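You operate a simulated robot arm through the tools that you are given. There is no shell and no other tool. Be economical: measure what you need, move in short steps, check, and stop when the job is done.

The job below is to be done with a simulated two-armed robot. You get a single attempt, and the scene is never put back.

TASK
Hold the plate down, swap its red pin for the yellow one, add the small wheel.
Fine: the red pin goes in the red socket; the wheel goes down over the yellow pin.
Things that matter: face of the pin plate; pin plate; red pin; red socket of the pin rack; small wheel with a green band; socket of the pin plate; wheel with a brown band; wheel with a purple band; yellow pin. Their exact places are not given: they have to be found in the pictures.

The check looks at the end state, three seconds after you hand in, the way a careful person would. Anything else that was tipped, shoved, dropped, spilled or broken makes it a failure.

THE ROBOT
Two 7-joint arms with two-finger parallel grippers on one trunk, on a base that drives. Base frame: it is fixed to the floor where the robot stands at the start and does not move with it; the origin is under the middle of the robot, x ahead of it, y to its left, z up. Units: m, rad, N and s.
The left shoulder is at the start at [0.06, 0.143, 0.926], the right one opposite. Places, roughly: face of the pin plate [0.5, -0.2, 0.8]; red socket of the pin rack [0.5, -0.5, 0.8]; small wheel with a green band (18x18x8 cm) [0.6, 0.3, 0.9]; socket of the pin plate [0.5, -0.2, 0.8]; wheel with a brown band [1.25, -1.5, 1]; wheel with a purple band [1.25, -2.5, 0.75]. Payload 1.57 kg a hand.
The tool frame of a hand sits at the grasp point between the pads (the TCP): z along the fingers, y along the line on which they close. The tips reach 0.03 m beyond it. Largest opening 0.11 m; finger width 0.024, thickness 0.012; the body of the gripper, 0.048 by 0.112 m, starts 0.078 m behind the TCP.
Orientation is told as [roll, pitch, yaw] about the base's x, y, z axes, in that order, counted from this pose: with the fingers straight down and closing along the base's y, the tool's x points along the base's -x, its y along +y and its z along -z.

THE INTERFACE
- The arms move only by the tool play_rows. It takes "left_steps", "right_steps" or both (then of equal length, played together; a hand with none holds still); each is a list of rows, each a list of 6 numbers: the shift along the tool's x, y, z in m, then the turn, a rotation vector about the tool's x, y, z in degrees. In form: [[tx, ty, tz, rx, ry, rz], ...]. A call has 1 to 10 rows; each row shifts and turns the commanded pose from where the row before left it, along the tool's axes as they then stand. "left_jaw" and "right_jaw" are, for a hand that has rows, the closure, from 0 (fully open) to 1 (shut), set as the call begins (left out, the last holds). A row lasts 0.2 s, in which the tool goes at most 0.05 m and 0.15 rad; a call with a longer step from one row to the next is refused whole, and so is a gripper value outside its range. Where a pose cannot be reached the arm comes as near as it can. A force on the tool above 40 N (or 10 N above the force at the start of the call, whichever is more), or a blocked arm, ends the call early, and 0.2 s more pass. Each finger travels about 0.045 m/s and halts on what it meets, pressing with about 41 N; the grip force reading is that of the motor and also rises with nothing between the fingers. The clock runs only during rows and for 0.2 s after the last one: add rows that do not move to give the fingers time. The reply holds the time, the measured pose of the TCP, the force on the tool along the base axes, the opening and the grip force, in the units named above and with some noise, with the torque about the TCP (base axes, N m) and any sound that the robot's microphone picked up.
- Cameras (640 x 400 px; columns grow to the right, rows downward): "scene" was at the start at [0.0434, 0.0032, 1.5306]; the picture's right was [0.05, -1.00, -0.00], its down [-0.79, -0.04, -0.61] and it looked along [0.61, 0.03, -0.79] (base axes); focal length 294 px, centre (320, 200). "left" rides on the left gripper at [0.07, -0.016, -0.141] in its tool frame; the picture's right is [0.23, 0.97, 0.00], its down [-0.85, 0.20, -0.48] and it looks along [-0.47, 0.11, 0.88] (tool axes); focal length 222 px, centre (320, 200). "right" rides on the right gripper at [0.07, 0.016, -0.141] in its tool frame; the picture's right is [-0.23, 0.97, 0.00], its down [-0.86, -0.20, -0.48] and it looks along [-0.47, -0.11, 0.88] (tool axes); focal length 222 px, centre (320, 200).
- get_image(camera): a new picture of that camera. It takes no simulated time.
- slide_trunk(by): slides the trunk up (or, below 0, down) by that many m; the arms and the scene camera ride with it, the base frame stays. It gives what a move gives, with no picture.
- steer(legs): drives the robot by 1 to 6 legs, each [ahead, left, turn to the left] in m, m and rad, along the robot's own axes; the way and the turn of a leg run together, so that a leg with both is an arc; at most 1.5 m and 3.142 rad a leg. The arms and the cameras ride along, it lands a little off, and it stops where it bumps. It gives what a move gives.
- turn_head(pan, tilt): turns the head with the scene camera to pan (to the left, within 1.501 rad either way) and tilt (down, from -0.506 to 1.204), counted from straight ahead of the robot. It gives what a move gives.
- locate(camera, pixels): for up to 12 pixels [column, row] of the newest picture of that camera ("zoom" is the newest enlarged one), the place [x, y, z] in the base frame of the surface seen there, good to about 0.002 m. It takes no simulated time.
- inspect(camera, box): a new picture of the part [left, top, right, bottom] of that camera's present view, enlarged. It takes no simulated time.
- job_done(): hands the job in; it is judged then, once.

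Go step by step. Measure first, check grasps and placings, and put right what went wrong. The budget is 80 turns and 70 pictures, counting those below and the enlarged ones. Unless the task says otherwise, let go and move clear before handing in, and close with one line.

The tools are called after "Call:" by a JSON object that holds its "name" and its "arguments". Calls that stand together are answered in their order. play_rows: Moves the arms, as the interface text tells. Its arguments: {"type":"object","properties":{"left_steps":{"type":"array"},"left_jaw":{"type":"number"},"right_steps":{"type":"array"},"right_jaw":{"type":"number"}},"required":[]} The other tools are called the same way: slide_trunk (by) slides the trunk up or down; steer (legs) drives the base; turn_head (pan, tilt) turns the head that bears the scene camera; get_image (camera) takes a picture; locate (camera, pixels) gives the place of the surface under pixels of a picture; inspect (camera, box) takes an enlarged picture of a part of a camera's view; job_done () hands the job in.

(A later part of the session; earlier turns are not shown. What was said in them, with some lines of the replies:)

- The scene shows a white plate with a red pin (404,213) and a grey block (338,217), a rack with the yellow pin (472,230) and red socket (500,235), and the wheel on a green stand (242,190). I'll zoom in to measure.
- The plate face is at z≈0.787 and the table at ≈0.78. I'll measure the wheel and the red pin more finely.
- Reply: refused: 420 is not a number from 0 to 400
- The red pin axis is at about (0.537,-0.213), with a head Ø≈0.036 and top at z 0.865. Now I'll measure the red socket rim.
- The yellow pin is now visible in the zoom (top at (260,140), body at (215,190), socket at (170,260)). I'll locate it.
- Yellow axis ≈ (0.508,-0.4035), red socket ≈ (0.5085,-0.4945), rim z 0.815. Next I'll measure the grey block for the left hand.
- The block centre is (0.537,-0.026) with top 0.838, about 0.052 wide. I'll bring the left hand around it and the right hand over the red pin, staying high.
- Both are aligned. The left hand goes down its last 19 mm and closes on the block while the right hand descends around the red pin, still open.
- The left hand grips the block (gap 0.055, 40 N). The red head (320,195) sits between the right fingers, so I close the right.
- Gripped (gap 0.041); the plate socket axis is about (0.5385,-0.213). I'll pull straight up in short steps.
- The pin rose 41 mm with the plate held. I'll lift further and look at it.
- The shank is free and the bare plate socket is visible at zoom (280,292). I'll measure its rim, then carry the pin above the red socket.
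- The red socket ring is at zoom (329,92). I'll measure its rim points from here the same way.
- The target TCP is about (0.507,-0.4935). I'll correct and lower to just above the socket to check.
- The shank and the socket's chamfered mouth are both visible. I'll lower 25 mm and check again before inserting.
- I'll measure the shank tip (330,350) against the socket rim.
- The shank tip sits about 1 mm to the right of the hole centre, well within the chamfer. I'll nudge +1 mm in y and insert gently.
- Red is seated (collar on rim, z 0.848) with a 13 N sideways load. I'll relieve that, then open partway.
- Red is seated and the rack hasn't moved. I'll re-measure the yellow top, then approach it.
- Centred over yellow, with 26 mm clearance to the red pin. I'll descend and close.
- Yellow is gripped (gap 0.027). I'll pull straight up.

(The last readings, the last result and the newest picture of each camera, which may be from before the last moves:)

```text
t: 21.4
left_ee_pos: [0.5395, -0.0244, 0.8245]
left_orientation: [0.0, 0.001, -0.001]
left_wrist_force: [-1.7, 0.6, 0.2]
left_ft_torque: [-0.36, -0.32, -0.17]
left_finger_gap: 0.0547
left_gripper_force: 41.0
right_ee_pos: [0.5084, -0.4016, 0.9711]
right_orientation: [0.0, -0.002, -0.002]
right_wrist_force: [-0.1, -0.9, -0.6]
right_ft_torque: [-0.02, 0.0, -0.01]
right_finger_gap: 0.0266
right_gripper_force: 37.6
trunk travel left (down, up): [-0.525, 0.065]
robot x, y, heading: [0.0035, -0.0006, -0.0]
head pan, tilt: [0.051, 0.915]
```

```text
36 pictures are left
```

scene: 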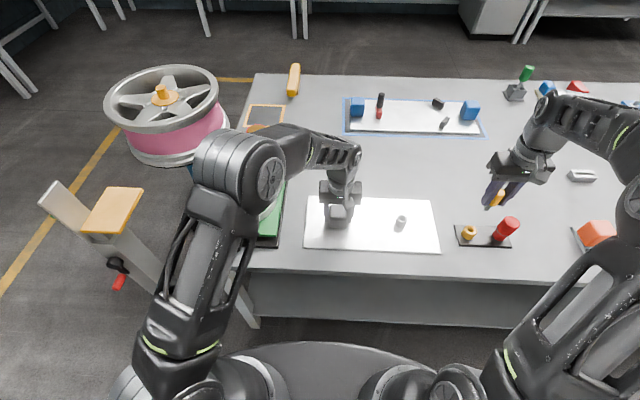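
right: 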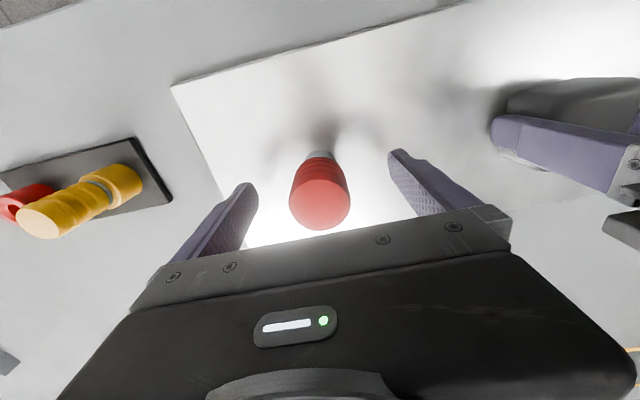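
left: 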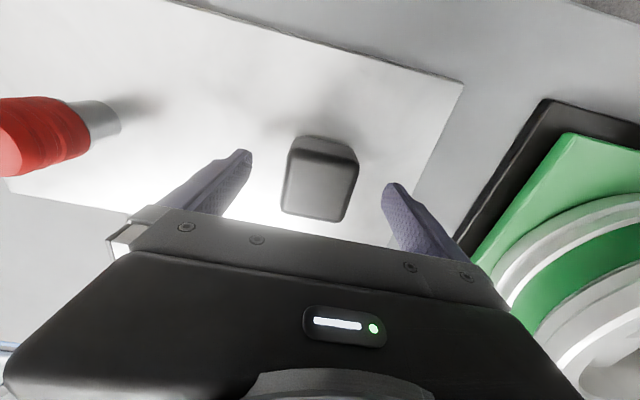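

Yellow is free and the plate socket is open at (400,222). I'll carry the pin above it.

Call:
{"name": "play_rows", "arguments": {"right_steps": [[-0.0078, 0.0476, 0, 0, 0, 0], [-0.0078, 0.0476, 0, 0, 0, 0], [-0.0077, 0.0476, 0, 0, 0, 0], [-0.0077, 0.0477, 0, 0, 0, 0], [0, 0, 0.04, 0, 0, 0], [0, 0, 0.048, 0, 0, 0], [0, 0, 0, 0, 0, 0], [0, 0, 0, 0, 0, 0]]}}

Call:
{"name": "inspect", "arguments": {"camera": "scene", "box": [380, 200, 428, 230]}}

Call:
{"name": "inspect", "arguments": {"camera": "right", "box": [240, 110, 400, 210]}}

```text
t: 23.2
left_ee_pos: [0.5391, -0.025, 0.8239]
left_orientation: [0.0, 0.0, 0.001]
left_wrist_force: [0.9, 0.3, 0.1]
left_ft_torque: [0.16, 0.32, 0.13]
left_finger_gap: 0.0548
left_gripper_force: 41.0
right_ee_pos: [0.5374, -0.2137, 0.882]
right_orientation: [0.001, 0.0, 0.001]
right_wrist_force: [0.3, 0.0, -1.1]
right_ft_torque: [0.01, -0.01, -0.01]
right_finger_gap: 0.0271
right_gripper_force: 36.7
trunk travel left (down, up): [-0.525, 0.065]
robot x, y, heading: [0.0003, 0.0021, 0.004]
head pan, tilt: [0.051, 0.915]
```

```text
13.33 times, centred on (404, 215) of scene
```

zoom: 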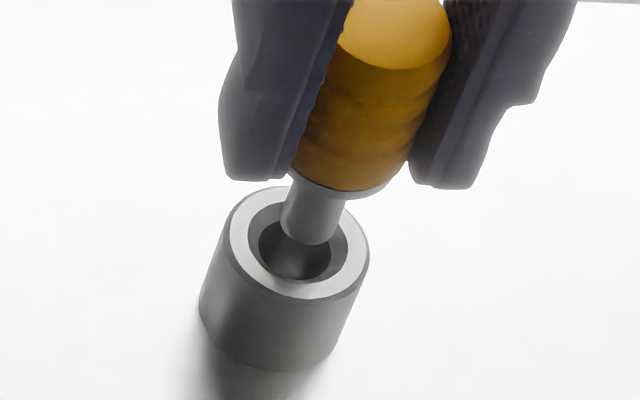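

```text
4.00 times, centred on (320, 160) of right
```

zoom: 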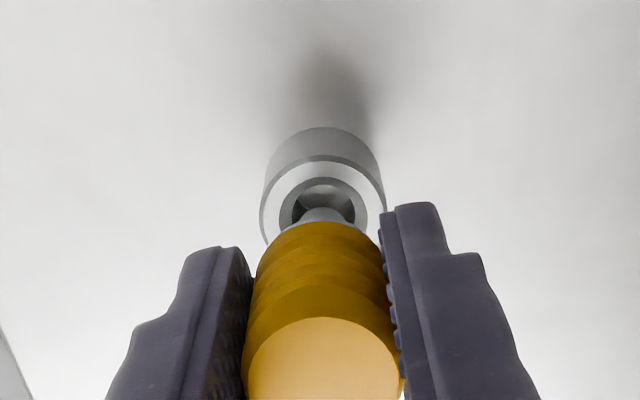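

The shank's projected path lands on the ring centre (299,243). I'll insert.

Call:
{"name": "play_rows", "arguments": {"right_steps": [[0, 0, 0.006, 0, 0, 0], [0, 0, 0.006, 0, 0, 0], [0, 0, 0.006, 0, 0, 0], [0, 0, 0.006, 0, 0, 0], [0, 0, 0.005, 0, 0, 0], [0, 0, 0.003, 0, 0, 0], [0, 0, 0.001, 0, 0, 0], [0, 0, 0, 0, 0, 0]]}}

Call:
{"name": "inspect", "arguments": {"camera": "scene", "box": [380, 200, 428, 230]}}

```text
t: 25.0
left_ee_pos: [0.5382, -0.025, 0.8244]
left_orientation: [-0.001, -0.002, 0.001]
left_wrist_force: [11.8, -0.6, -10.6]
left_ft_torque: [-0.06, 0.44, 1.27]
left_finger_gap: 0.0546
left_gripper_force: 41.1
right_ee_pos: [0.5392, -0.2133, 0.8494]
right_orientation: [-0.002, 0.002, -0.002]
right_wrist_force: [-17.0, -1.9, 28.5]
right_ft_torque: [0.47, 0.36, 0.16]
right_finger_gap: 0.0267
right_gripper_force: 37.5
trunk travel left (down, up): [-0.525, 0.065]
robot x, y, heading: [-0.0019, 0.0005, 0.002]
head pan, tilt: [0.051, 0.915]
```

```text
13.33 times, centred on (404, 215) of scene
```

zoom: 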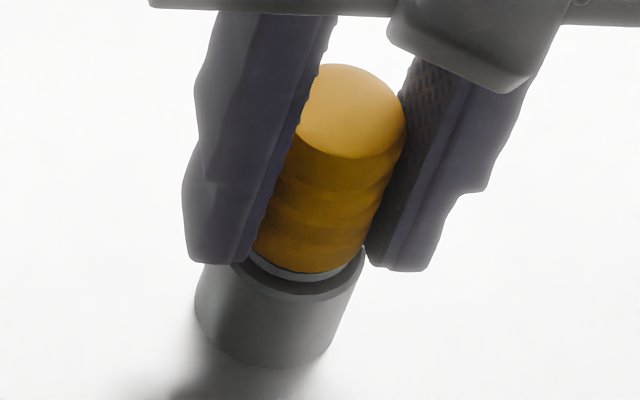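

Yellow is seated at z 0.8494, the same height as in its rack. I'll relax the push, open and rise.

Call:
{"name": "play_rows", "arguments": {"right_steps": [[0.001, 0, -0.001, 0, 0, 0], [0, 0, 0, 0, 0, 0]]}}

Call:
{"name": "play_rows", "arguments": {"right_steps": [[0, 0, 0, 0, 0, 0], [0, 0, 0, 0, 0, 0], [0, 0, 0, 0, 0, 0]], "right_jaw": 0.4}}

Call:
{"name": "play_rows", "arguments": {"right_steps": [[0, 0, -0.03, 0, 0, 0], [0, 0, -0.04, 0, 0, 0], [0, 0, -0.045, 0, 0, 0], [0, 0, -0.045, 0, 0, 0], [0, -0.045, 0, 0, 0, 0], [0, -0.045, 0, 0, 0, 0], [0, -0.045, 0, 0, 0, 0], [0, -0.045, 0, 0, 0, 0], [0, 0, 0, 0, 0, 0]]}}

Call:
{"name": "inspect", "arguments": {"camera": "scene", "box": [300, 185, 460, 260]}}

```text
t: 25.6
left_ee_pos: [0.5369, -0.0244, 0.8246]
left_orientation: [0.0, 0.0, 0.0]
left_wrist_force: [5.9, 2.2, -5.5]
left_ft_torque: [-0.25, -0.78, 0.76]
left_finger_gap: 0.0549
left_gripper_force: 41.3
right_ee_pos: [0.5392, -0.2122, 0.8496]
right_orientation: [0.002, -0.002, -0.001]
right_wrist_force: [-8.1, -4.0, 16.0]
right_ft_torque: [0.51, 0.02, -0.07]
right_finger_gap: 0.0269
right_gripper_force: 37.5
trunk travel left (down, up): [-0.525, 0.065]
robot x, y, heading: [0.0011, -0.0052, 0.002]
head pan, tilt: [0.051, 0.915]
```

```text
t: 26.4
left_ee_pos: [0.5396, -0.0262, 0.8249]
left_orientation: [0.001, 0.0, 0.0]
left_wrist_force: [-1.4, -0.3, -1.1]
left_ft_torque: [-0.08, -0.38, -0.33]
left_finger_gap: 0.0546
left_gripper_force: 40.8
right_ee_pos: [0.5385, -0.2128, 0.8482]
right_orientation: [-0.001, 0.001, 0.002]
right_wrist_force: [-0.6, -0.3, -0.6]
right_ft_torque: [0.0, -0.03, -0.03]
right_finger_gap: 0.0661
right_gripper_force: 0.0
trunk travel left (down, up): [-0.525, 0.065]
robot x, y, heading: [-0.0012, 0.001, 0.003]
head pan, tilt: [0.051, 0.915]
```

```text
t: 28.4
left_ee_pos: [0.539, -0.0248, 0.8243]
left_orientation: [-0.001, 0.001, -0.002]
left_wrist_force: [0.0, 0.7, 1.2]
left_ft_torque: [-0.03, -0.26, -0.2]
left_finger_gap: 0.0547
left_gripper_force: 41.0
right_ee_pos: [0.5375, -0.3921, 1.0079]
right_orientation: [0.0, 0.001, -0.001]
right_wrist_force: [0.3, 1.0, -0.8]
right_ft_torque: [-0.01, -0.02, 0.02]
right_finger_gap: 0.0661
right_gripper_force: 0.1
trunk travel left (down, up): [-0.525, 0.065]
robot x, y, heading: [-0.0016, -0.0009, 0.001]
head pan, tilt: [0.051, 0.915]
```

```text
4.00 times, centred on (380, 222) of scene
```

zoom: 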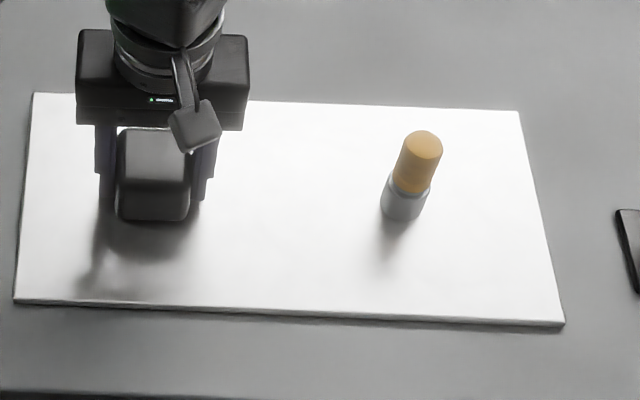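

Yellow stands in the plate. Now I'll release the block and raise the left hand to look at the wheel.

Call:
{"name": "play_rows", "arguments": {"left_steps": [[0, 0, 0, 0, 0, 0], [0, 0, 0, 0, 0, 0], [0, 0, 0, 0, 0, 0], [0, 0, 0, 0, 0, 0]], "left_jaw": 0}}

Call:
{"name": "play_rows", "arguments": {"left_steps": [[0, 0, -0.04, 0, 0, 0], [0, 0, -0.05, 0, 0, 0], [0, 0, -0.05, 0, 0, 0], [0, 0, -0.05, 0, 0, 0], [0, 0, -0.025, 0, 0, 0], [0, 0.045, 0, 0, 0, 0], [0, 0.045, 0, 0, 0, 0], [0, 0.045, 0, 0, 0, 0], [0, 0.045, 0, 0, 0, 0], [0, 0, 0, 0, 0, 0]]}}

Call:
{"name": "get_image", "arguments": {"camera": "left"}}

Call:
{"name": "get_image", "arguments": {"camera": "scene"}}

```text
t: 29.4
left_ee_pos: [0.5375, -0.0245, 0.8246]
left_orientation: [0.001, 0.001, -0.002]
left_wrist_force: [0.9, 0.9, 0.7]
left_ft_torque: [-0.02, 0.03, 0.01]
left_finger_gap: 0.1099
left_gripper_force: 0.1
right_ee_pos: [0.5378, -0.3914, 1.0077]
right_orientation: [0.0, 0.0, -0.001]
right_wrist_force: [0.6, 0.2, 0.0]
right_ft_torque: [0.01, 0.01, -0.01]
right_finger_gap: 0.0661
right_gripper_force: 0.0
trunk travel left (down, up): [-0.525, 0.065]
robot x, y, heading: [0.0015, 0.0002, 0.001]
head pan, tilt: [0.051, 0.915]
```

```text
t: 31.6
left_ee_pos: [0.5368, 0.1545, 1.0388]
left_orientation: [-0.002, 0.001, 0.0]
left_wrist_force: [-0.2, -0.6, -0.5]
left_ft_torque: [0.03, -0.01, 0.01]
left_finger_gap: 0.1103
left_gripper_force: 0.0
right_ee_pos: [0.5368, -0.3916, 1.0079]
right_orientation: [0.001, -0.001, -0.001]
right_wrist_force: [0.2, 0.2, -0.1]
right_ft_torque: [0.02, 0.01, 0.0]
right_finger_gap: 0.066
right_gripper_force: 0.0
trunk travel left (down, up): [-0.525, 0.065]
robot x, y, heading: [-0.0013, -0.0029, -0.001]
head pan, tilt: [0.051, 0.915]
```

```text
31 pictures are left
```

left: 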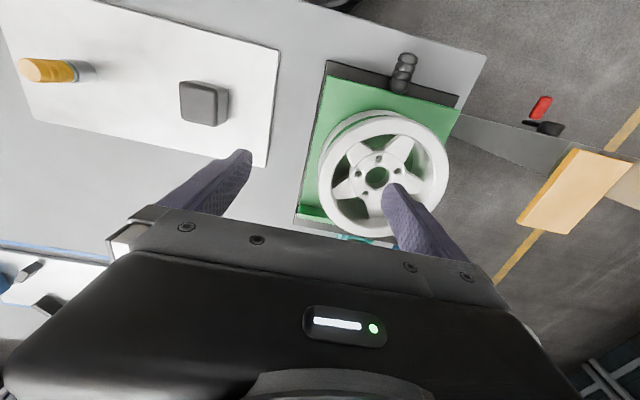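

```text
30 pictures are left
```

scene: 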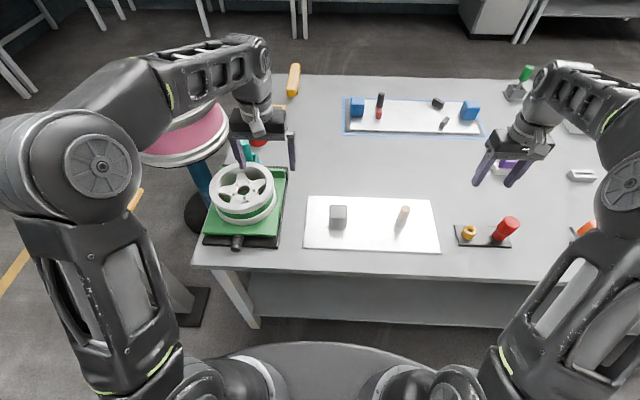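

I'll zoom in on the wheel in the left camera and locate the rim and hub.

Call:
{"name": "inspect", "arguments": {"camera": "left", "box": [300, 90, 460, 240]}}

Call:
{"name": "locate", "arguments": {"camera": "left", "pixels": [[323, 190], [330, 152], [360, 123], [400, 123], [430, 142], [445, 175], [436, 205], [345, 222], [376, 165], [365, 175], [390, 172], [376, 177]]}}

```text
2.67 times, centred on (380, 165) of left
```

zoom: 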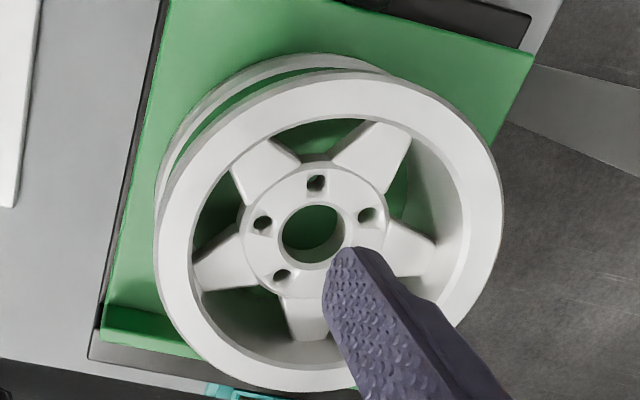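

```text
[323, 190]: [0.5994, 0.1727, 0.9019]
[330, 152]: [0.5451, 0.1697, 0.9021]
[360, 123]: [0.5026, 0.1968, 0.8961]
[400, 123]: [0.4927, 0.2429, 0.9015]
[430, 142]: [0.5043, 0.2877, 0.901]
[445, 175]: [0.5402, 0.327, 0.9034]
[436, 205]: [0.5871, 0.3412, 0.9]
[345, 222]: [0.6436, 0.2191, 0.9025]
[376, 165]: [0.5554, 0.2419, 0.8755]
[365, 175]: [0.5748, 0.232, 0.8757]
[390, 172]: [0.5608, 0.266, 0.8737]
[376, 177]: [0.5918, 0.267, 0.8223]
```

Rim top is at z≈0.902, hub face 0.875, tray 0.822, centre ≈ (0.575,0.251). I plan to pinch the rim at a window on the left-near side (zoom direction up-right), so I'll sample across the lip there.

Call:
{"name": "locate", "arguments": {"camera": "zoom", "pixels": [[412, 202], [430, 200], [445, 195], [458, 191], [466, 189], [475, 186], [485, 183], [493, 180], [500, 178], [165, 280], [330, 75], [335, 92]]}}

Call:
{"name": "inspect", "arguments": {"camera": "scene", "box": [195, 155, 291, 215]}}

Call:
{"name": "locate", "arguments": {"camera": "zoom", "pixels": [[312, 245], [282, 236], [352, 232], [318, 205], [318, 268], [100, 200], [445, 200], [290, 375], [290, 340], [290, 300], [420, 290], [350, 330]]}}

```text
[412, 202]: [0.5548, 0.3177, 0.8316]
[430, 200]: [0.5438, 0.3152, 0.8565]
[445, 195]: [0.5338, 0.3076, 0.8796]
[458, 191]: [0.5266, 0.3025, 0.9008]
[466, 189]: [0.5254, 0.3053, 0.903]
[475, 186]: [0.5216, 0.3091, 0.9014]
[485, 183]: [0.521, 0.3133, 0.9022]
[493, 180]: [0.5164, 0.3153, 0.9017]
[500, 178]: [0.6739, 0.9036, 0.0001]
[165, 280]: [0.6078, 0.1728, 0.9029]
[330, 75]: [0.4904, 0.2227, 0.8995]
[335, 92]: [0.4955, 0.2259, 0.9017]
```

```text
6.67 times, centred on (243, 185) of scene
```

zoom: 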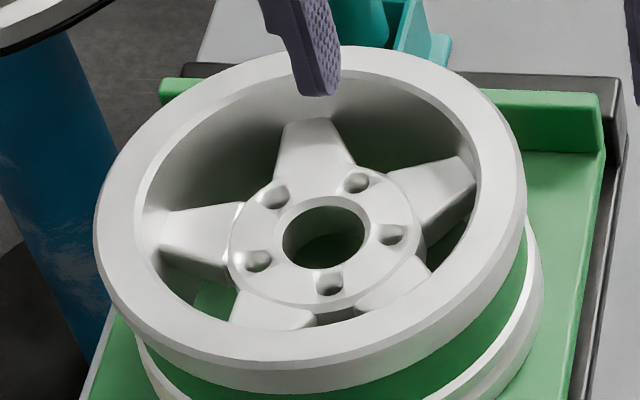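

```text
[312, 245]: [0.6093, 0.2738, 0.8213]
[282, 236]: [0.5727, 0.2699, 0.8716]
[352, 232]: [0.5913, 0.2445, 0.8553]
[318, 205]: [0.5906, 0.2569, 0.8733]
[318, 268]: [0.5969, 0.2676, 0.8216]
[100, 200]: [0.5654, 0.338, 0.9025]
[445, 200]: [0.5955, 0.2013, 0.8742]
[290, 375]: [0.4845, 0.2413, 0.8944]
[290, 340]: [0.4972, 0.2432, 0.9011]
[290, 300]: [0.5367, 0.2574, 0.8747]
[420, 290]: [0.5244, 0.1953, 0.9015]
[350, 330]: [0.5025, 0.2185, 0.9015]
```

Rim wall: inner radius ≈0.071, outer ≈0.088, centre (0.574,0.250). I'll grasp at a window 32° from +y toward the robot, point (0.532,0.318), with a partial opening and yaw +32°.

Call:
{"name": "play_rows", "arguments": {"left_steps": [[0.0015, 0.041, 0, 0, 0, 0], [0.0015, 0.041, 0, 0, 0, 0], [0.0015, 0.041, 0, 0, 0, 0], [0.0015, 0.0405, 0, 0, 0, 0], [0, 0, 0, 0, 0, -8], [0, 0, 0, 0, 0, -8], [0, 0, 0, 0, 0, -8], [0, 0, 0, 0, 0, -8], [0, 0, 0, 0, 0, 0], [0, 0, 0, 0, 0, 0]], "left_jaw": 0.59}}

Call:
{"name": "get_image", "arguments": {"camera": "left"}}

Call:
{"name": "get_image", "arguments": {"camera": "scene"}}

```text
t: 33.8
left_ee_pos: [0.5318, 0.3179, 1.0383]
left_orientation: [0.0, 0.0, 0.562]
left_wrist_force: [0.5, 0.2, 0.1]
left_ft_torque: [-0.01, 0.0, -0.01]
left_finger_gap: 0.0452
left_gripper_force: 0.0
right_ee_pos: [0.5375, -0.3922, 1.0062]
right_orientation: [0.001, 0.0, 0.0]
right_wrist_force: [0.0, -0.2, -0.3]
right_ft_torque: [0.01, -0.01, -0.02]
right_finger_gap: 0.0661
right_gripper_force: 0.0
trunk travel left (down, up): [-0.525, 0.065]
robot x, y, heading: [0.005, -0.0034, 0.006]
head pan, tilt: [0.051, 0.915]
```

```text
27 pictures are left
```

left: 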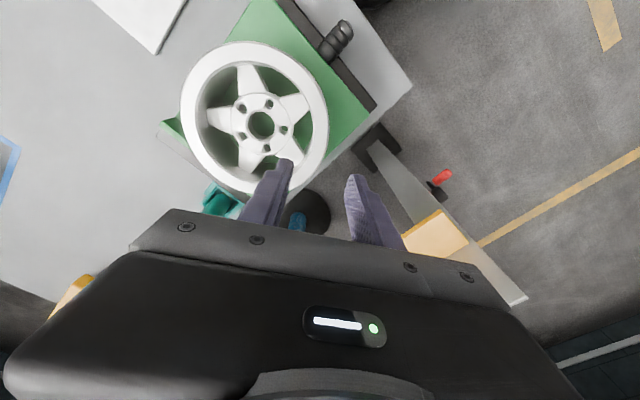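

```text
26 pictures are left
```

scene: 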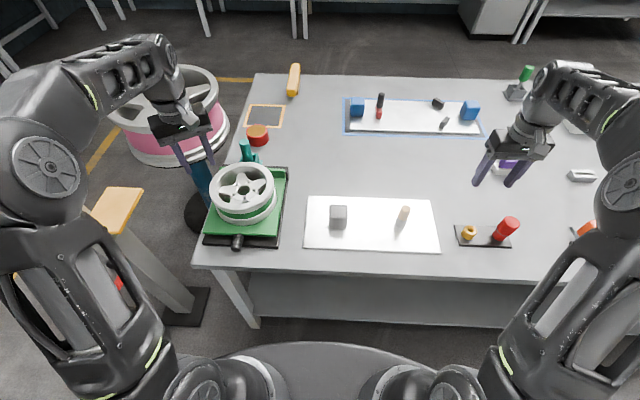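

Oriented correctly. I'll descend to just above the rim (tips ~0.92) to verify the straddle.

Call:
{"name": "play_rows", "arguments": {"left_steps": [[0, 0, 0.044, 0, 0, 0], [0, 0, 0.04, 0, 0, 0], [0, 0, 0, 0, 0, 0]]}}

Call:
{"name": "inspect", "arguments": {"camera": "left", "box": [150, 60, 406, 220]}}

Call:
{"name": "inspect", "arguments": {"camera": "scene", "box": [180, 140, 292, 210]}}

```text
t: 34.6
left_ee_pos: [0.5296, 0.3173, 0.9541]
left_orientation: [-0.001, 0.0, 0.559]
left_wrist_force: [-0.1, -0.4, -0.5]
left_ft_torque: [-0.04, -0.03, 0.01]
left_finger_gap: 0.0452
left_gripper_force: 0.1
right_ee_pos: [0.537, -0.3919, 1.0083]
right_orientation: [0.001, 0.001, 0.001]
right_wrist_force: [1.1, -0.1, -0.6]
right_ft_torque: [0.01, -0.01, 0.01]
right_finger_gap: 0.0659
right_gripper_force: 0.0
trunk travel left (down, up): [-0.525, 0.065]
robot x, y, heading: [0.001, -0.0029, 0.003]
head pan, tilt: [0.051, 0.915]
```

```text
2.50 times, centred on (278, 140) of left
```

zoom: 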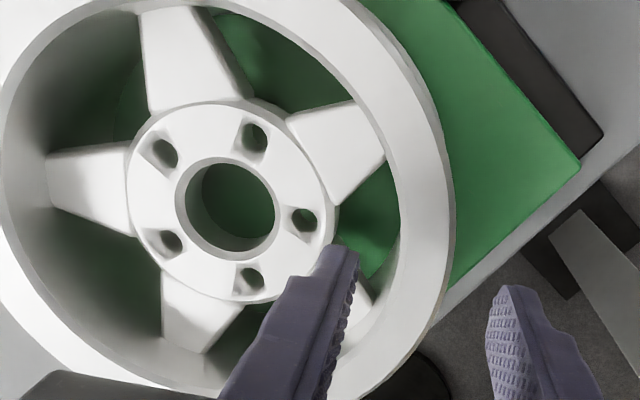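

```text
5.71 times, centred on (236, 175) of scene
```

zoom: 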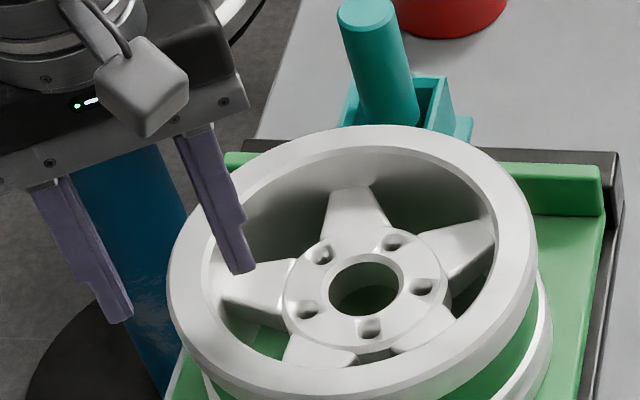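

The tip should land in the window; I'll shift 3 mm outward for hub clearance and descend.

Call:
{"name": "play_rows", "arguments": {"left_steps": [[0, 0.003, 0, 0, 0, 0], [0, 0, 0.025, 0, 0, 0], [0, 0, 0.025, 0, 0, 0], [0, 0, 0.019, 0, 0, 0], [0, 0, 0, 0, 0, 0]]}}

Call:
{"name": "inspect", "arguments": {"camera": "left", "box": [150, 60, 406, 220]}}

Call:
{"name": "inspect", "arguments": {"camera": "scene", "box": [180, 150, 292, 220]}}

```text
t: 35.8
left_ee_pos: [0.528, 0.3213, 0.8844]
left_orientation: [-0.001, 0.0, 0.557]
left_wrist_force: [-0.9, 0.2, 0.8]
left_ft_torque: [0.01, -0.01, -0.01]
left_finger_gap: 0.045
left_gripper_force: 0.1
right_ee_pos: [0.5363, -0.391, 1.0082]
right_orientation: [-0.001, 0.0, -0.001]
right_wrist_force: [-0.3, 0.0, -0.6]
right_ft_torque: [-0.02, -0.01, 0.03]
right_finger_gap: 0.0659
right_gripper_force: 0.1
trunk travel left (down, up): [-0.525, 0.065]
robot x, y, heading: [0.003, -0.002, -0.004]
head pan, tilt: [0.051, 0.915]
```

```text
2.50 times, centred on (278, 140) of left
```

zoom: 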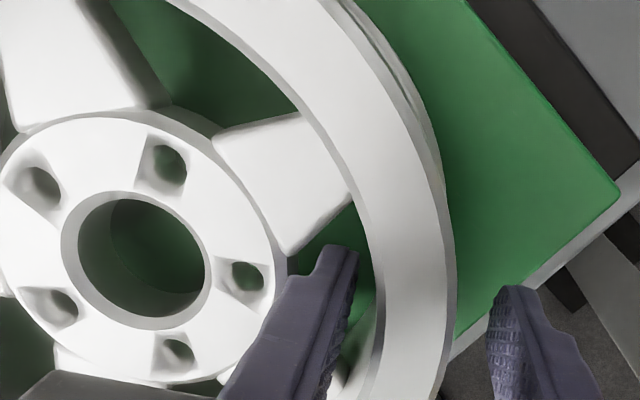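

```text
5.71 times, centred on (236, 185) of scene
```

zoom: 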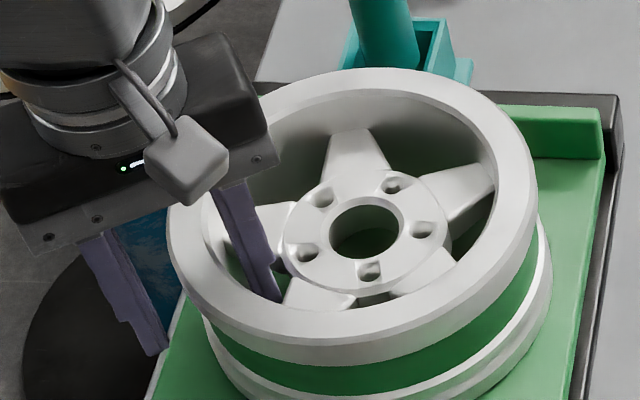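

The inner finger is in the window without contact. I'll narrow, centre on the wall, then close.

Call:
{"name": "play_rows", "arguments": {"left_steps": [[0, 0, 0, 0, 0, 0], [0, -0.005, 0, 0, 0, 0], [0, 0, 0, 0, 0, 0]], "left_jaw": 0.68}}

Call:
{"name": "play_rows", "arguments": {"left_steps": [[0, 0, 0, 0, 0, 0], [0, 0, 0, 0, 0, 0], [0, 0, 0, 0, 0, 0], [0, 0, 0, 0, 0, 0], [0, 0, 0, 0, 0, 0]], "left_jaw": 1}}

Call:
{"name": "inspect", "arguments": {"camera": "scene", "box": [180, 150, 292, 220]}}

```text
t: 36.6
left_ee_pos: [0.5328, 0.3167, 0.8847]
left_orientation: [0.002, 0.001, 0.557]
left_wrist_force: [-0.7, -0.1, -0.9]
left_ft_torque: [0.03, 0.01, -0.02]
left_finger_gap: 0.0352
left_gripper_force: 0.0
right_ee_pos: [0.5384, -0.391, 1.0079]
right_orientation: [0.001, 0.001, 0.001]
right_wrist_force: [-0.5, 0.0, 0.3]
right_ft_torque: [-0.01, -0.01, 0.03]
right_finger_gap: 0.0661
right_gripper_force: 0.0
trunk travel left (down, up): [-0.525, 0.065]
robot x, y, heading: [0.0004, -0.0034, -0.0]
head pan, tilt: [0.051, 0.915]
```

```text
t: 37.8
left_ee_pos: [0.5312, 0.3169, 0.8855]
left_orientation: [0.001, 0.0, 0.558]
left_wrist_force: [-3.0, -0.7, -0.4]
left_ft_torque: [-0.15, -0.14, -0.3]
left_finger_gap: 0.0217
left_gripper_force: 35.2
right_ee_pos: [0.5384, -0.3913, 1.0068]
right_orientation: [0.0, 0.001, 0.0]
right_wrist_force: [-0.2, 0.4, -0.8]
right_ft_torque: [-0.01, -0.03, 0.0]
right_finger_gap: 0.0659
right_gripper_force: 0.1
trunk travel left (down, up): [-0.525, 0.065]
robot x, y, heading: [-0.002, -0.0027, 0.0]
head pan, tilt: [0.051, 0.915]
```

```text
5.71 times, centred on (236, 185) of scene
```

zoom: 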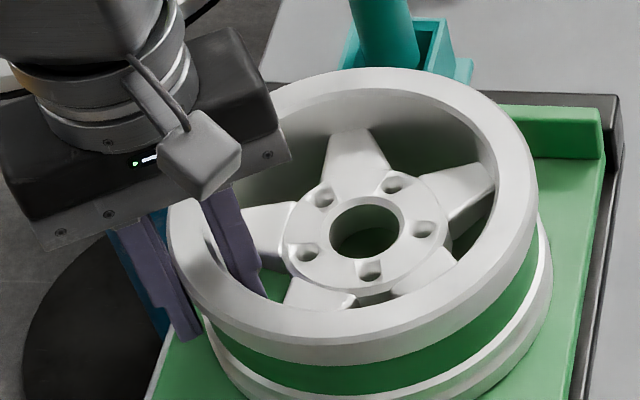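

Gripped (gap 0.022). I'll do a slow 25 mm lift test.

Call:
{"name": "play_rows", "arguments": {"left_steps": [[0, 0, -0.005, 0, 0, 0], [0, 0, -0.005, 0, 0, 0], [0, 0, -0.005, 0, 0, 0], [0, 0, -0.005, 0, 0, 0], [0, 0, -0.005, 0, 0, 0], [0, 0, 0, 0, 0, 0]]}}

Call:
{"name": "inspect", "arguments": {"camera": "scene", "box": [180, 150, 292, 220]}}

Call:
{"name": "locate", "arguments": {"camera": "zoom", "pixels": [[400, 85], [525, 180], [480, 310], [360, 345], [270, 320], [320, 245], [400, 250]]}}

```text
t: 39.2
left_ee_pos: [0.5334, 0.3174, 0.9098]
left_orientation: [0.0, -0.001, 0.558]
left_wrist_force: [-0.7, 0.2, -7.7]
left_ft_torque: [0.51, 0.36, -0.06]
left_finger_gap: 0.0218
left_gripper_force: 34.5
right_ee_pos: [0.5366, -0.392, 1.0077]
right_orientation: [0.001, 0.0, -0.001]
right_wrist_force: [0.8, -0.4, -0.6]
right_ft_torque: [0.0, 0.0, -0.04]
right_finger_gap: 0.0659
right_gripper_force: 0.0
trunk travel left (down, up): [-0.525, 0.065]
robot x, y, heading: [-0.0023, 0.0023, -0.001]
head pan, tilt: [0.051, 0.915]
```

```text
5.71 times, centred on (236, 185) of scene
```

zoom: 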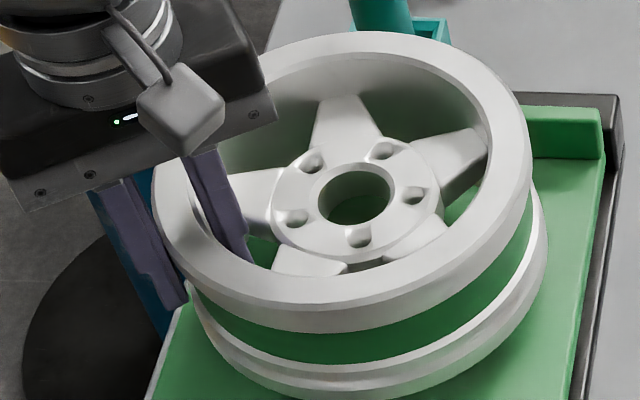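

```text
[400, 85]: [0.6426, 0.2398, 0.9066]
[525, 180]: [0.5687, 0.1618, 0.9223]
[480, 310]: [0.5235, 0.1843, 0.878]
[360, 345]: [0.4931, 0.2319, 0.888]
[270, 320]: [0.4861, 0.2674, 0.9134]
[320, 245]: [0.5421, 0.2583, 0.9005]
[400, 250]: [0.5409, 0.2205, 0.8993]
```

The wheel lifts level (7.7 N, no slip). I'll raise it further and carry it halfway, moving the right hand aside at the same time.

Call:
{"name": "play_rows", "arguments": {"left_steps": [[0, 0, -0.025, 0, 0, 0], [0, 0, -0.025, 0, 0, 0], [0, 0, -0.02, 0, 0, 0], [0.011, -0.015, 0, 0, 0, 0], [0.0197, -0.0268, 0, 0, 0, 0], [0.0197, -0.0268, 0, 0, 0, 0], [0.0197, -0.0268, 0, 0, 0, 0], [0.0197, -0.0268, 0, 0, 0, 0], [0.011, -0.015, 0, 0, 0, 0], [0, 0, 0, 0, 0, 0]], "right_steps": [[0.02, -0.03, 0, 0, 0, 0], [0.03, -0.03, 0, 0, 0, 0], [0.03, -0.03, 0, 0, 0, 0], [0.03, -0.02, 0, 0, 0, 0], [0, 0, 0, 0, 0, 0], [0, 0, 0, 0, 0, 0], [0, 0, 0, 0, 0, 0], [0, 0, 0, 0, 0, 0], [0, 0, 0, 0, 0, 0], [0, 0, 0, 0, 0, 0]]}}

Call:
{"name": "get_image", "arguments": {"camera": "scene"}}

```text
t: 41.4
left_ee_pos: [0.5209, 0.1458, 0.98]
left_orientation: [0.0, 0.0, 0.558]
left_wrist_force: [-0.1, 0.1, -8.7]
left_ft_torque: [0.53, 0.31, 0.01]
left_finger_gap: 0.0217
left_gripper_force: 34.2
right_ee_pos: [0.4305, -0.5023, 1.0084]
right_orientation: [-0.001, 0.0, 0.0]
right_wrist_force: [-0.1, -0.4, -0.6]
right_ft_torque: [0.01, 0.0, 0.0]
right_finger_gap: 0.066
right_gripper_force: 0.1
trunk travel left (down, up): [-0.525, 0.065]
robot x, y, heading: [-0.0006, 0.0032, 0.006]
head pan, tilt: [0.051, 0.915]
```

```text
19 pictures are left
```

scene: 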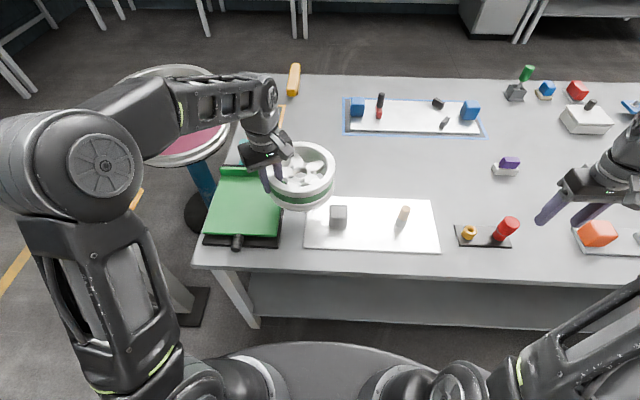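

The carry is stable. I'll move the rest of the way over the yellow pin at the same height (wheel bottom ≈0.915, pin top 0.865).

Call:
{"name": "play_rows", "arguments": {"left_steps": [[0.012, -0.0163, 0, 0, 0, 0], [0.025, -0.034, 0, 0, 0, 0], [0.025, -0.034, 0, 0, 0, 0], [0.025, -0.034, 0, 0, 0, 0], [0.025, -0.034, 0, 0, 0, 0], [0.025, -0.034, 0, 0, 0, 0], [0.025, -0.034, 0, 0, 0, 0], [0.0126, -0.017, 0, 0, 0, 0], [0, 0, 0, 0, 0, 0], [0, 0, 0, 0, 0, 0]]}}

Call:
{"name": "inspect", "arguments": {"camera": "scene", "box": [330, 160, 458, 240]}}

Call:
{"name": "inspect", "arguments": {"camera": "left", "box": [130, 40, 386, 200]}}

```text
t: 43.6
left_ee_pos: [0.4962, -0.1488, 0.9789]
left_orientation: [0.0, 0.0, 0.559]
left_wrist_force: [-1.0, 0.6, -7.0]
left_ft_torque: [0.53, 0.36, 0.01]
left_finger_gap: 0.0215
left_gripper_force: 34.4
right_ee_pos: [0.4287, -0.5025, 1.0065]
right_orientation: [0.001, -0.001, 0.0]
right_wrist_force: [-0.2, -0.6, 0.1]
right_ft_torque: [0.01, -0.01, -0.03]
right_finger_gap: 0.0662
right_gripper_force: 0.0
trunk travel left (down, up): [-0.525, 0.065]
robot x, y, heading: [0.0011, 0.0025, -0.001]
head pan, tilt: [0.051, 0.915]
```

```text
5.00 times, centred on (394, 200) of scene
```

zoom: 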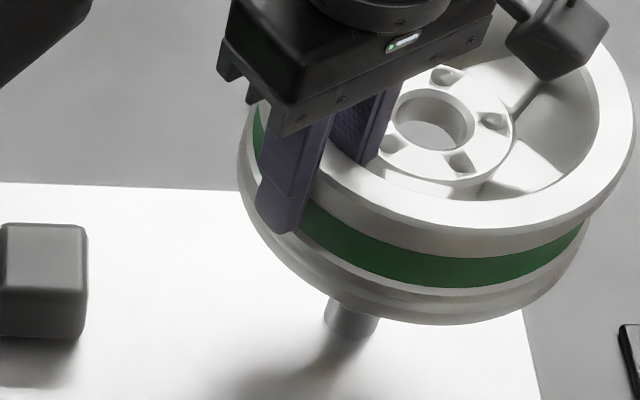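

```text
2.50 times, centred on (258, 120) of left
```

zoom: 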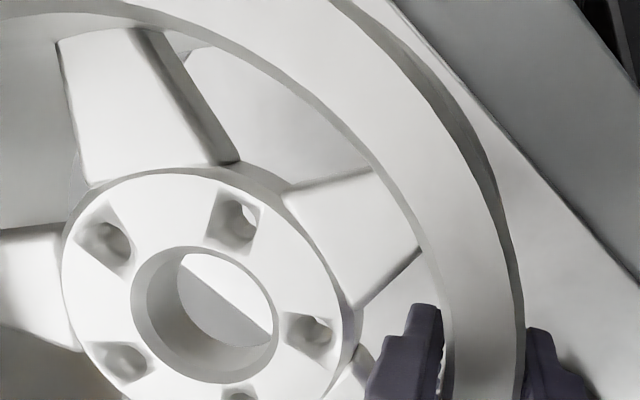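

I'll locate the hub hole edges from both views to compare with the pin axis (0.5397,-0.2135).

Call:
{"name": "locate", "arguments": {"camera": "zoom", "pixels": [[128, 313], [282, 313], [205, 243], [205, 386], [134, 313], [276, 313], [315, 250], [100, 180], [460, 180], [490, 330], [230, 35]]}}

Call:
{"name": "inspect", "arguments": {"camera": "scene", "box": [390, 165, 438, 195]}}

Call:
{"name": "locate", "arguments": {"camera": "zoom", "pixels": [[200, 180], [440, 190], [320, 85], [320, 285], [215, 185], [425, 190], [510, 130], [600, 330], [300, 300]]}}

```text
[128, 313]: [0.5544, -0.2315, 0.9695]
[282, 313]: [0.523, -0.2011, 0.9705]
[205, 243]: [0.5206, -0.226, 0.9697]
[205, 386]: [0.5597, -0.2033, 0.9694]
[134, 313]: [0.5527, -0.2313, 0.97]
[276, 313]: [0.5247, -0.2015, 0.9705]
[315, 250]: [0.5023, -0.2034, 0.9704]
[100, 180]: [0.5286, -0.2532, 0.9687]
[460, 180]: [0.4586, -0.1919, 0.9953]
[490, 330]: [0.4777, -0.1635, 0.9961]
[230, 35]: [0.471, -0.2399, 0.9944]
```

```text
13.33 times, centred on (414, 180) of scene
```

zoom: 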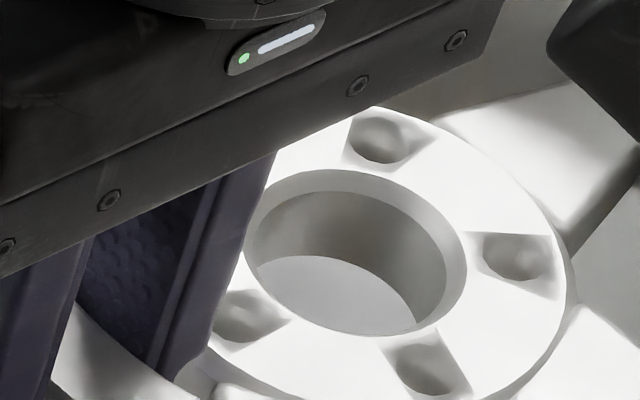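

```text
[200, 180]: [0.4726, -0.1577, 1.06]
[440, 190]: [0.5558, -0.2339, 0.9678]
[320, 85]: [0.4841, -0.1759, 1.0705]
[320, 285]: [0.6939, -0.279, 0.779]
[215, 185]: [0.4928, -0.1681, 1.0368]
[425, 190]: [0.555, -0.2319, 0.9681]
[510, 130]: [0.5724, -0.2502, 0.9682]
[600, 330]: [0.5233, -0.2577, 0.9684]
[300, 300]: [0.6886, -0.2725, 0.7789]
```

The hub centre (0.5395,-0.2155) is level and 2 mm off the pin in y. I'll correct and lower partway.

Call:
{"name": "play_rows", "arguments": {"left_steps": [[-0.001, 0.0017, 0, 0, 0, 0], [0, 0, 0.02, 0, 0, 0], [0, 0, 0.02, 0, 0, 0], [0, 0, 0.015, 0, 0, 0], [0, 0, 0, 0, 0, 0]]}}

Call:
{"name": "inspect", "arguments": {"camera": "scene", "box": [360, 170, 456, 230]}}

Call:
{"name": "inspect", "arguments": {"camera": "left", "box": [130, 40, 386, 200]}}

```text
t: 44.8
left_ee_pos: [0.4977, -0.1464, 0.9249]
left_orientation: [0.002, 0.0, 0.557]
left_wrist_force: [0.3, 0.9, -7.3]
left_ft_torque: [0.51, 0.39, -0.02]
left_finger_gap: 0.0216
left_gripper_force: 34.7
right_ee_pos: [0.4299, -0.5015, 1.0065]
right_orientation: [0.002, 0.001, 0.0]
right_wrist_force: [-0.1, -0.1, 0.0]
right_ft_torque: [0.0, 0.0, 0.01]
right_finger_gap: 0.0659
right_gripper_force: 0.1
trunk travel left (down, up): [-0.525, 0.065]
robot x, y, heading: [0.0015, 0.0003, -0.001]
head pan, tilt: [0.051, 0.915]
```

```text
6.67 times, centred on (408, 200) of scene
```

zoom: 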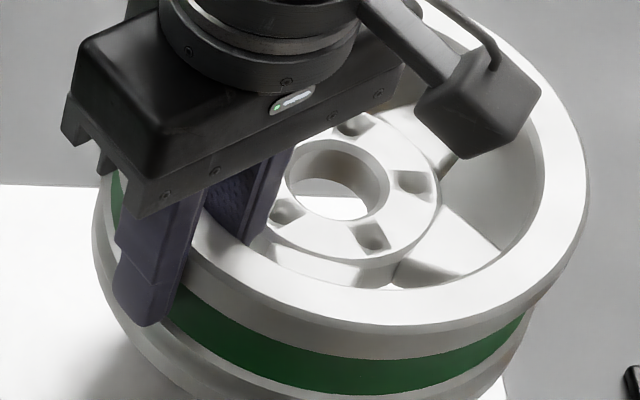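

```text
2.50 times, centred on (258, 120) of left
```

zoom: 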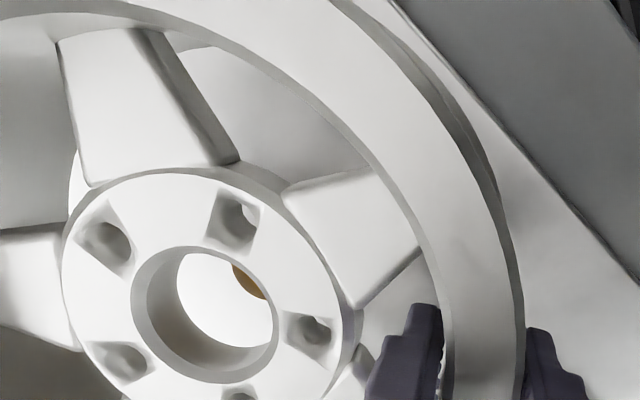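

The yellow pin top shows through the hub hole at zoom (250,280), as expected from the oblique view. I'll locate it for a precise check.

Call:
{"name": "locate", "arguments": {"camera": "zoom", "pixels": [[234, 268], [240, 275], [250, 285], [260, 295], [246, 270], [128, 313], [282, 313], [205, 243], [205, 386], [225, 300]]}}

```text
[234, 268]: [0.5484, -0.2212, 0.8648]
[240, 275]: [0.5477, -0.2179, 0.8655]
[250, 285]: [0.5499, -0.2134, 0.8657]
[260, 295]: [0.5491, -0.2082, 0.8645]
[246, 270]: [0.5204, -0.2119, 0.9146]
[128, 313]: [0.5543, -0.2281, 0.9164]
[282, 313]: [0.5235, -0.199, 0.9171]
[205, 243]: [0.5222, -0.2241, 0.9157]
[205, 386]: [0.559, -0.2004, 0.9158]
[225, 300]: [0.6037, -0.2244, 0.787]
```

Hub and pin axes agree within 2 mm (tolerance ≈4–5 mm). With a 1 mm tweak I'll continue down.

Call:
{"name": "play_rows", "arguments": {"left_steps": [[0.0014, -0.0003, 0, 0, 0, 0], [0, 0, 0.01, 0, 0, 0], [0, 0, 0.01, 0, 0, 0], [0, 0, 0.01, 0, 0, 0], [0, 0, 0.01, 0, 0, 0], [0, 0, 0.01, 0, 0, 0], [0, 0, 0.01, 0, 0, 0], [0, 0, 0, 0, 0, 0]]}}

Call:
{"name": "inspect", "arguments": {"camera": "left", "box": [130, 40, 386, 200]}}

Call:
{"name": "inspect", "arguments": {"camera": "scene", "box": [350, 180, 446, 240]}}

```text
t: 46.6
left_ee_pos: [0.497, -0.1465, 0.8655]
left_orientation: [0.001, 0.0, 0.558]
left_wrist_force: [0.1, -1.1, -7.3]
left_ft_torque: [0.52, 0.28, 0.0]
left_finger_gap: 0.0218
left_gripper_force: 34.5
right_ee_pos: [0.4293, -0.5027, 1.0074]
right_orientation: [0.001, 0.0, 0.0]
right_wrist_force: [0.9, -0.9, 0.7]
right_ft_torque: [0.01, 0.01, -0.02]
right_finger_gap: 0.0661
right_gripper_force: 0.1
trunk travel left (down, up): [-0.525, 0.065]
robot x, y, heading: [-0.0026, 0.0019, 0.004]
head pan, tilt: [0.051, 0.915]
```

```text
2.50 times, centred on (258, 120) of left
```

zoom: 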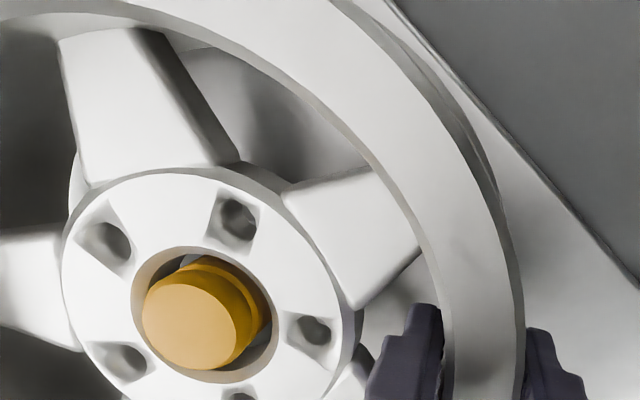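

```text
6.67 times, centred on (398, 210) of scene
```

zoom: 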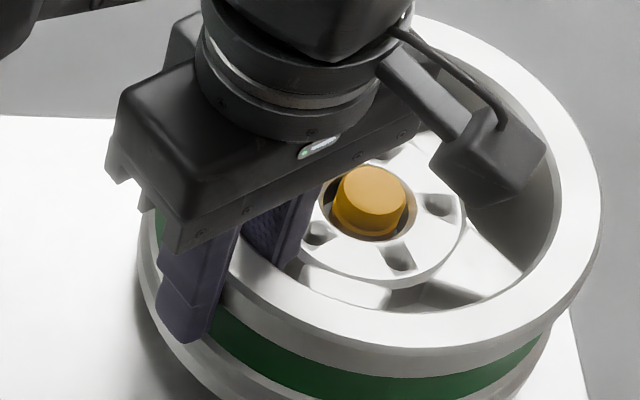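

The pin is through the hub, centred, and the wheel bottom is about 16 mm above the plate. I'll set it down gently.

Call:
{"name": "play_rows", "arguments": {"left_steps": [[0, 0, 0.004, 0, 0, 0], [0, 0, 0.004, 0, 0, 0], [0, 0, 0.004, 0, 0, 0], [0, 0, 0.002, 0, 0, 0], [0, 0, 0, 0, 0, 0]]}}

```text
t: 47.8
left_ee_pos: [0.4965, -0.1455, 0.8504]
left_orientation: [-0.002, -0.001, 0.559]
left_wrist_force: [0.2, 1.3, -2.7]
left_ft_torque: [-0.04, 0.39, 0.05]
left_finger_gap: 0.0218
left_gripper_force: 34.5
right_ee_pos: [0.4292, -0.5019, 1.0078]
right_orientation: [0.0, 0.0, -0.001]
right_wrist_force: [0.5, -0.3, -0.3]
right_ft_torque: [-0.01, 0.01, 0.03]
right_finger_gap: 0.0659
right_gripper_force: 0.1
trunk travel left (down, up): [-0.525, 0.065]
robot x, y, heading: [0.0006, -0.0018, 0.001]
head pan, tilt: [0.051, 0.915]
```

Contact has begun (load down to 2.7 N). I'll go 1.5 mm more, then open modestly so the inner finger doesn't touch the hub.

Call:
{"name": "play_rows", "arguments": {"left_steps": [[0, 0, 0.0015, 0, 0, 0], [0, 0, 0, 0, 0, 0]]}}

Call:
{"name": "play_rows", "arguments": {"left_steps": [[0, 0, 0, 0, 0, 0], [0, 0, 0, 0, 0, 0], [0, 0, 0, 0, 0, 0]], "left_jaw": 0.66}}

Call:
{"name": "inspect", "arguments": {"camera": "left", "box": [130, 40, 386, 200]}}

```text
t: 48.4
left_ee_pos: [0.496, -0.1463, 0.8509]
left_orientation: [-0.003, -0.003, 0.557]
left_wrist_force: [2.2, 4.8, 15.3]
left_ft_torque: [0.02, 1.11, -0.07]
left_finger_gap: 0.0217
left_gripper_force: 34.9
right_ee_pos: [0.4278, -0.501, 1.0084]
right_orientation: [0.001, 0.0, 0.0]
right_wrist_force: [-0.4, -0.4, -0.4]
right_ft_torque: [0.01, -0.04, 0.0]
right_finger_gap: 0.0661
right_gripper_force: 0.0
trunk travel left (down, up): [-0.525, 0.065]
robot x, y, heading: [0.0011, -0.0, -0.002]
head pan, tilt: [0.051, 0.915]
```

```text
t: 49.2
left_ee_pos: [0.4962, -0.1469, 0.8496]
left_orientation: [-0.001, 0.001, 0.557]
left_wrist_force: [0.0, 0.4, 0.0]
left_ft_torque: [-0.03, -0.01, -0.01]
left_finger_gap: 0.0376
left_gripper_force: 0.1
right_ee_pos: [0.4283, -0.5022, 1.008]
right_orientation: [0.001, 0.001, -0.001]
right_wrist_force: [-0.2, -0.3, 0.9]
right_ft_torque: [0.0, -0.02, 0.02]
right_finger_gap: 0.0658
right_gripper_force: 0.0
trunk travel left (down, up): [-0.525, 0.065]
robot x, y, heading: [0.0014, 0.0017, 0.001]
head pan, tilt: [0.051, 0.915]
```

```text
2.50 times, centred on (258, 120) of left
```

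zoom: 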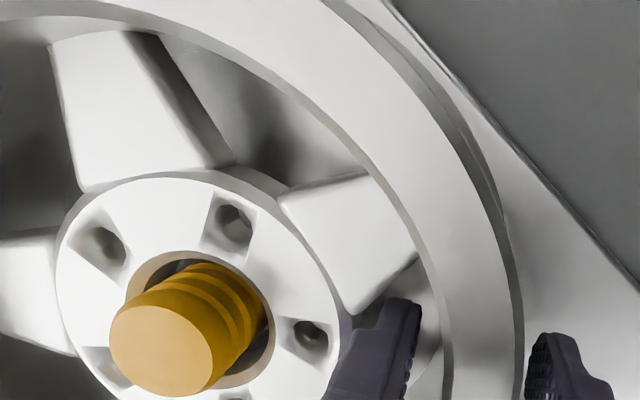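

The wheel is down and the fingers are free on both sides. I'll rise straight up, move the left hand away to its side, and review.

Call:
{"name": "play_rows", "arguments": {"left_steps": [[0, 0, -0.015, 0, 0, 0], [0, 0, -0.03, 0, 0, 0], [0, 0, -0.045, 0, 0, 0], [0, 0, -0.045, 0, 0, 0], [0, 0, -0.03, 0, 0, 0], [-0.022, 0.036, 0, 0, 0, 0], [-0.022, 0.036, 0, 0, 0, 0], [-0.022, 0.036, 0, 0, 0, 0], [-0.022, 0.036, 0, 0, 0, 0], [0, 0, 0, 0, 0, 0]]}}

Call:
{"name": "get_image", "arguments": {"camera": "scene"}}

Call:
{"name": "inspect", "arguments": {"camera": "scene", "box": [300, 180, 460, 260]}}

Call:
{"name": "locate", "arguments": {"camera": "scene", "pixels": [[310, 245], [438, 250], [338, 209], [370, 205], [430, 210], [400, 240], [404, 186]]}}

```text
t: 51.4
left_ee_pos: [0.4945, 0.0201, 1.016]
left_orientation: [0.0, -0.001, 0.559]
left_wrist_force: [-0.5, 0.7, -0.7]
left_ft_torque: [0.02, 0.01, 0.01]
left_finger_gap: 0.0375
left_gripper_force: 0.1
right_ee_pos: [0.4298, -0.5036, 1.0076]
right_orientation: [0.0, 0.0, 0.002]
right_wrist_force: [0.4, 0.1, -0.5]
right_ft_torque: [0.05, 0.0, 0.01]
right_finger_gap: 0.0661
right_gripper_force: 0.1
trunk travel left (down, up): [-0.525, 0.065]
robot x, y, heading: [0.0017, -0.0016, 0.001]
head pan, tilt: [0.051, 0.915]
```

```text
10 pictures are left
```

scene: 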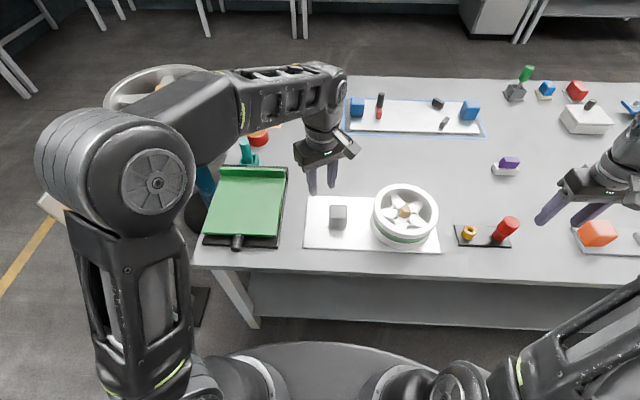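

```text
4.00 times, centred on (380, 220) of scene
```

zoom: 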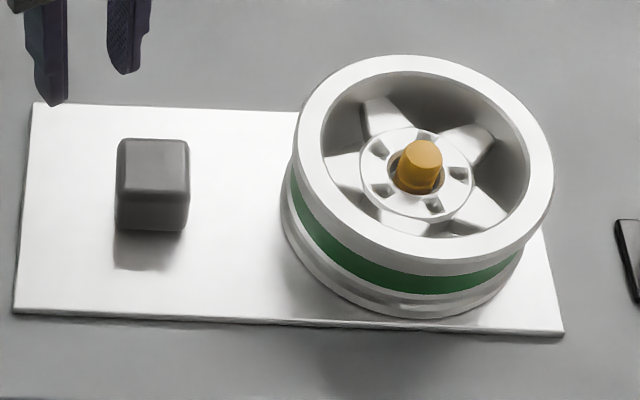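

```text
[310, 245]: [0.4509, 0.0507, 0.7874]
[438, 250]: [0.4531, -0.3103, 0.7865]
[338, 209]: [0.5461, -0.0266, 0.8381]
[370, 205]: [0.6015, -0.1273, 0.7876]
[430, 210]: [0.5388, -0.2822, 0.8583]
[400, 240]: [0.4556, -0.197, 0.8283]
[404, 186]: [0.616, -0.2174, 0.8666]
```

The plate is where it started, the wheel sits flat around the yellow pin (rim z≈0.867), and the red pin is in the red socket. Both hands are clear, so I'm handing in.

Call:
{"name": "job_done", "arguments": {}}

```text
The job is handed in.
```

The red pin is in the red socket, the yellow pin is in the plate, and the small green-banded wheel sits flat over the yellow pin. The plate, rack and tray stayed in place, and both hands are clear.
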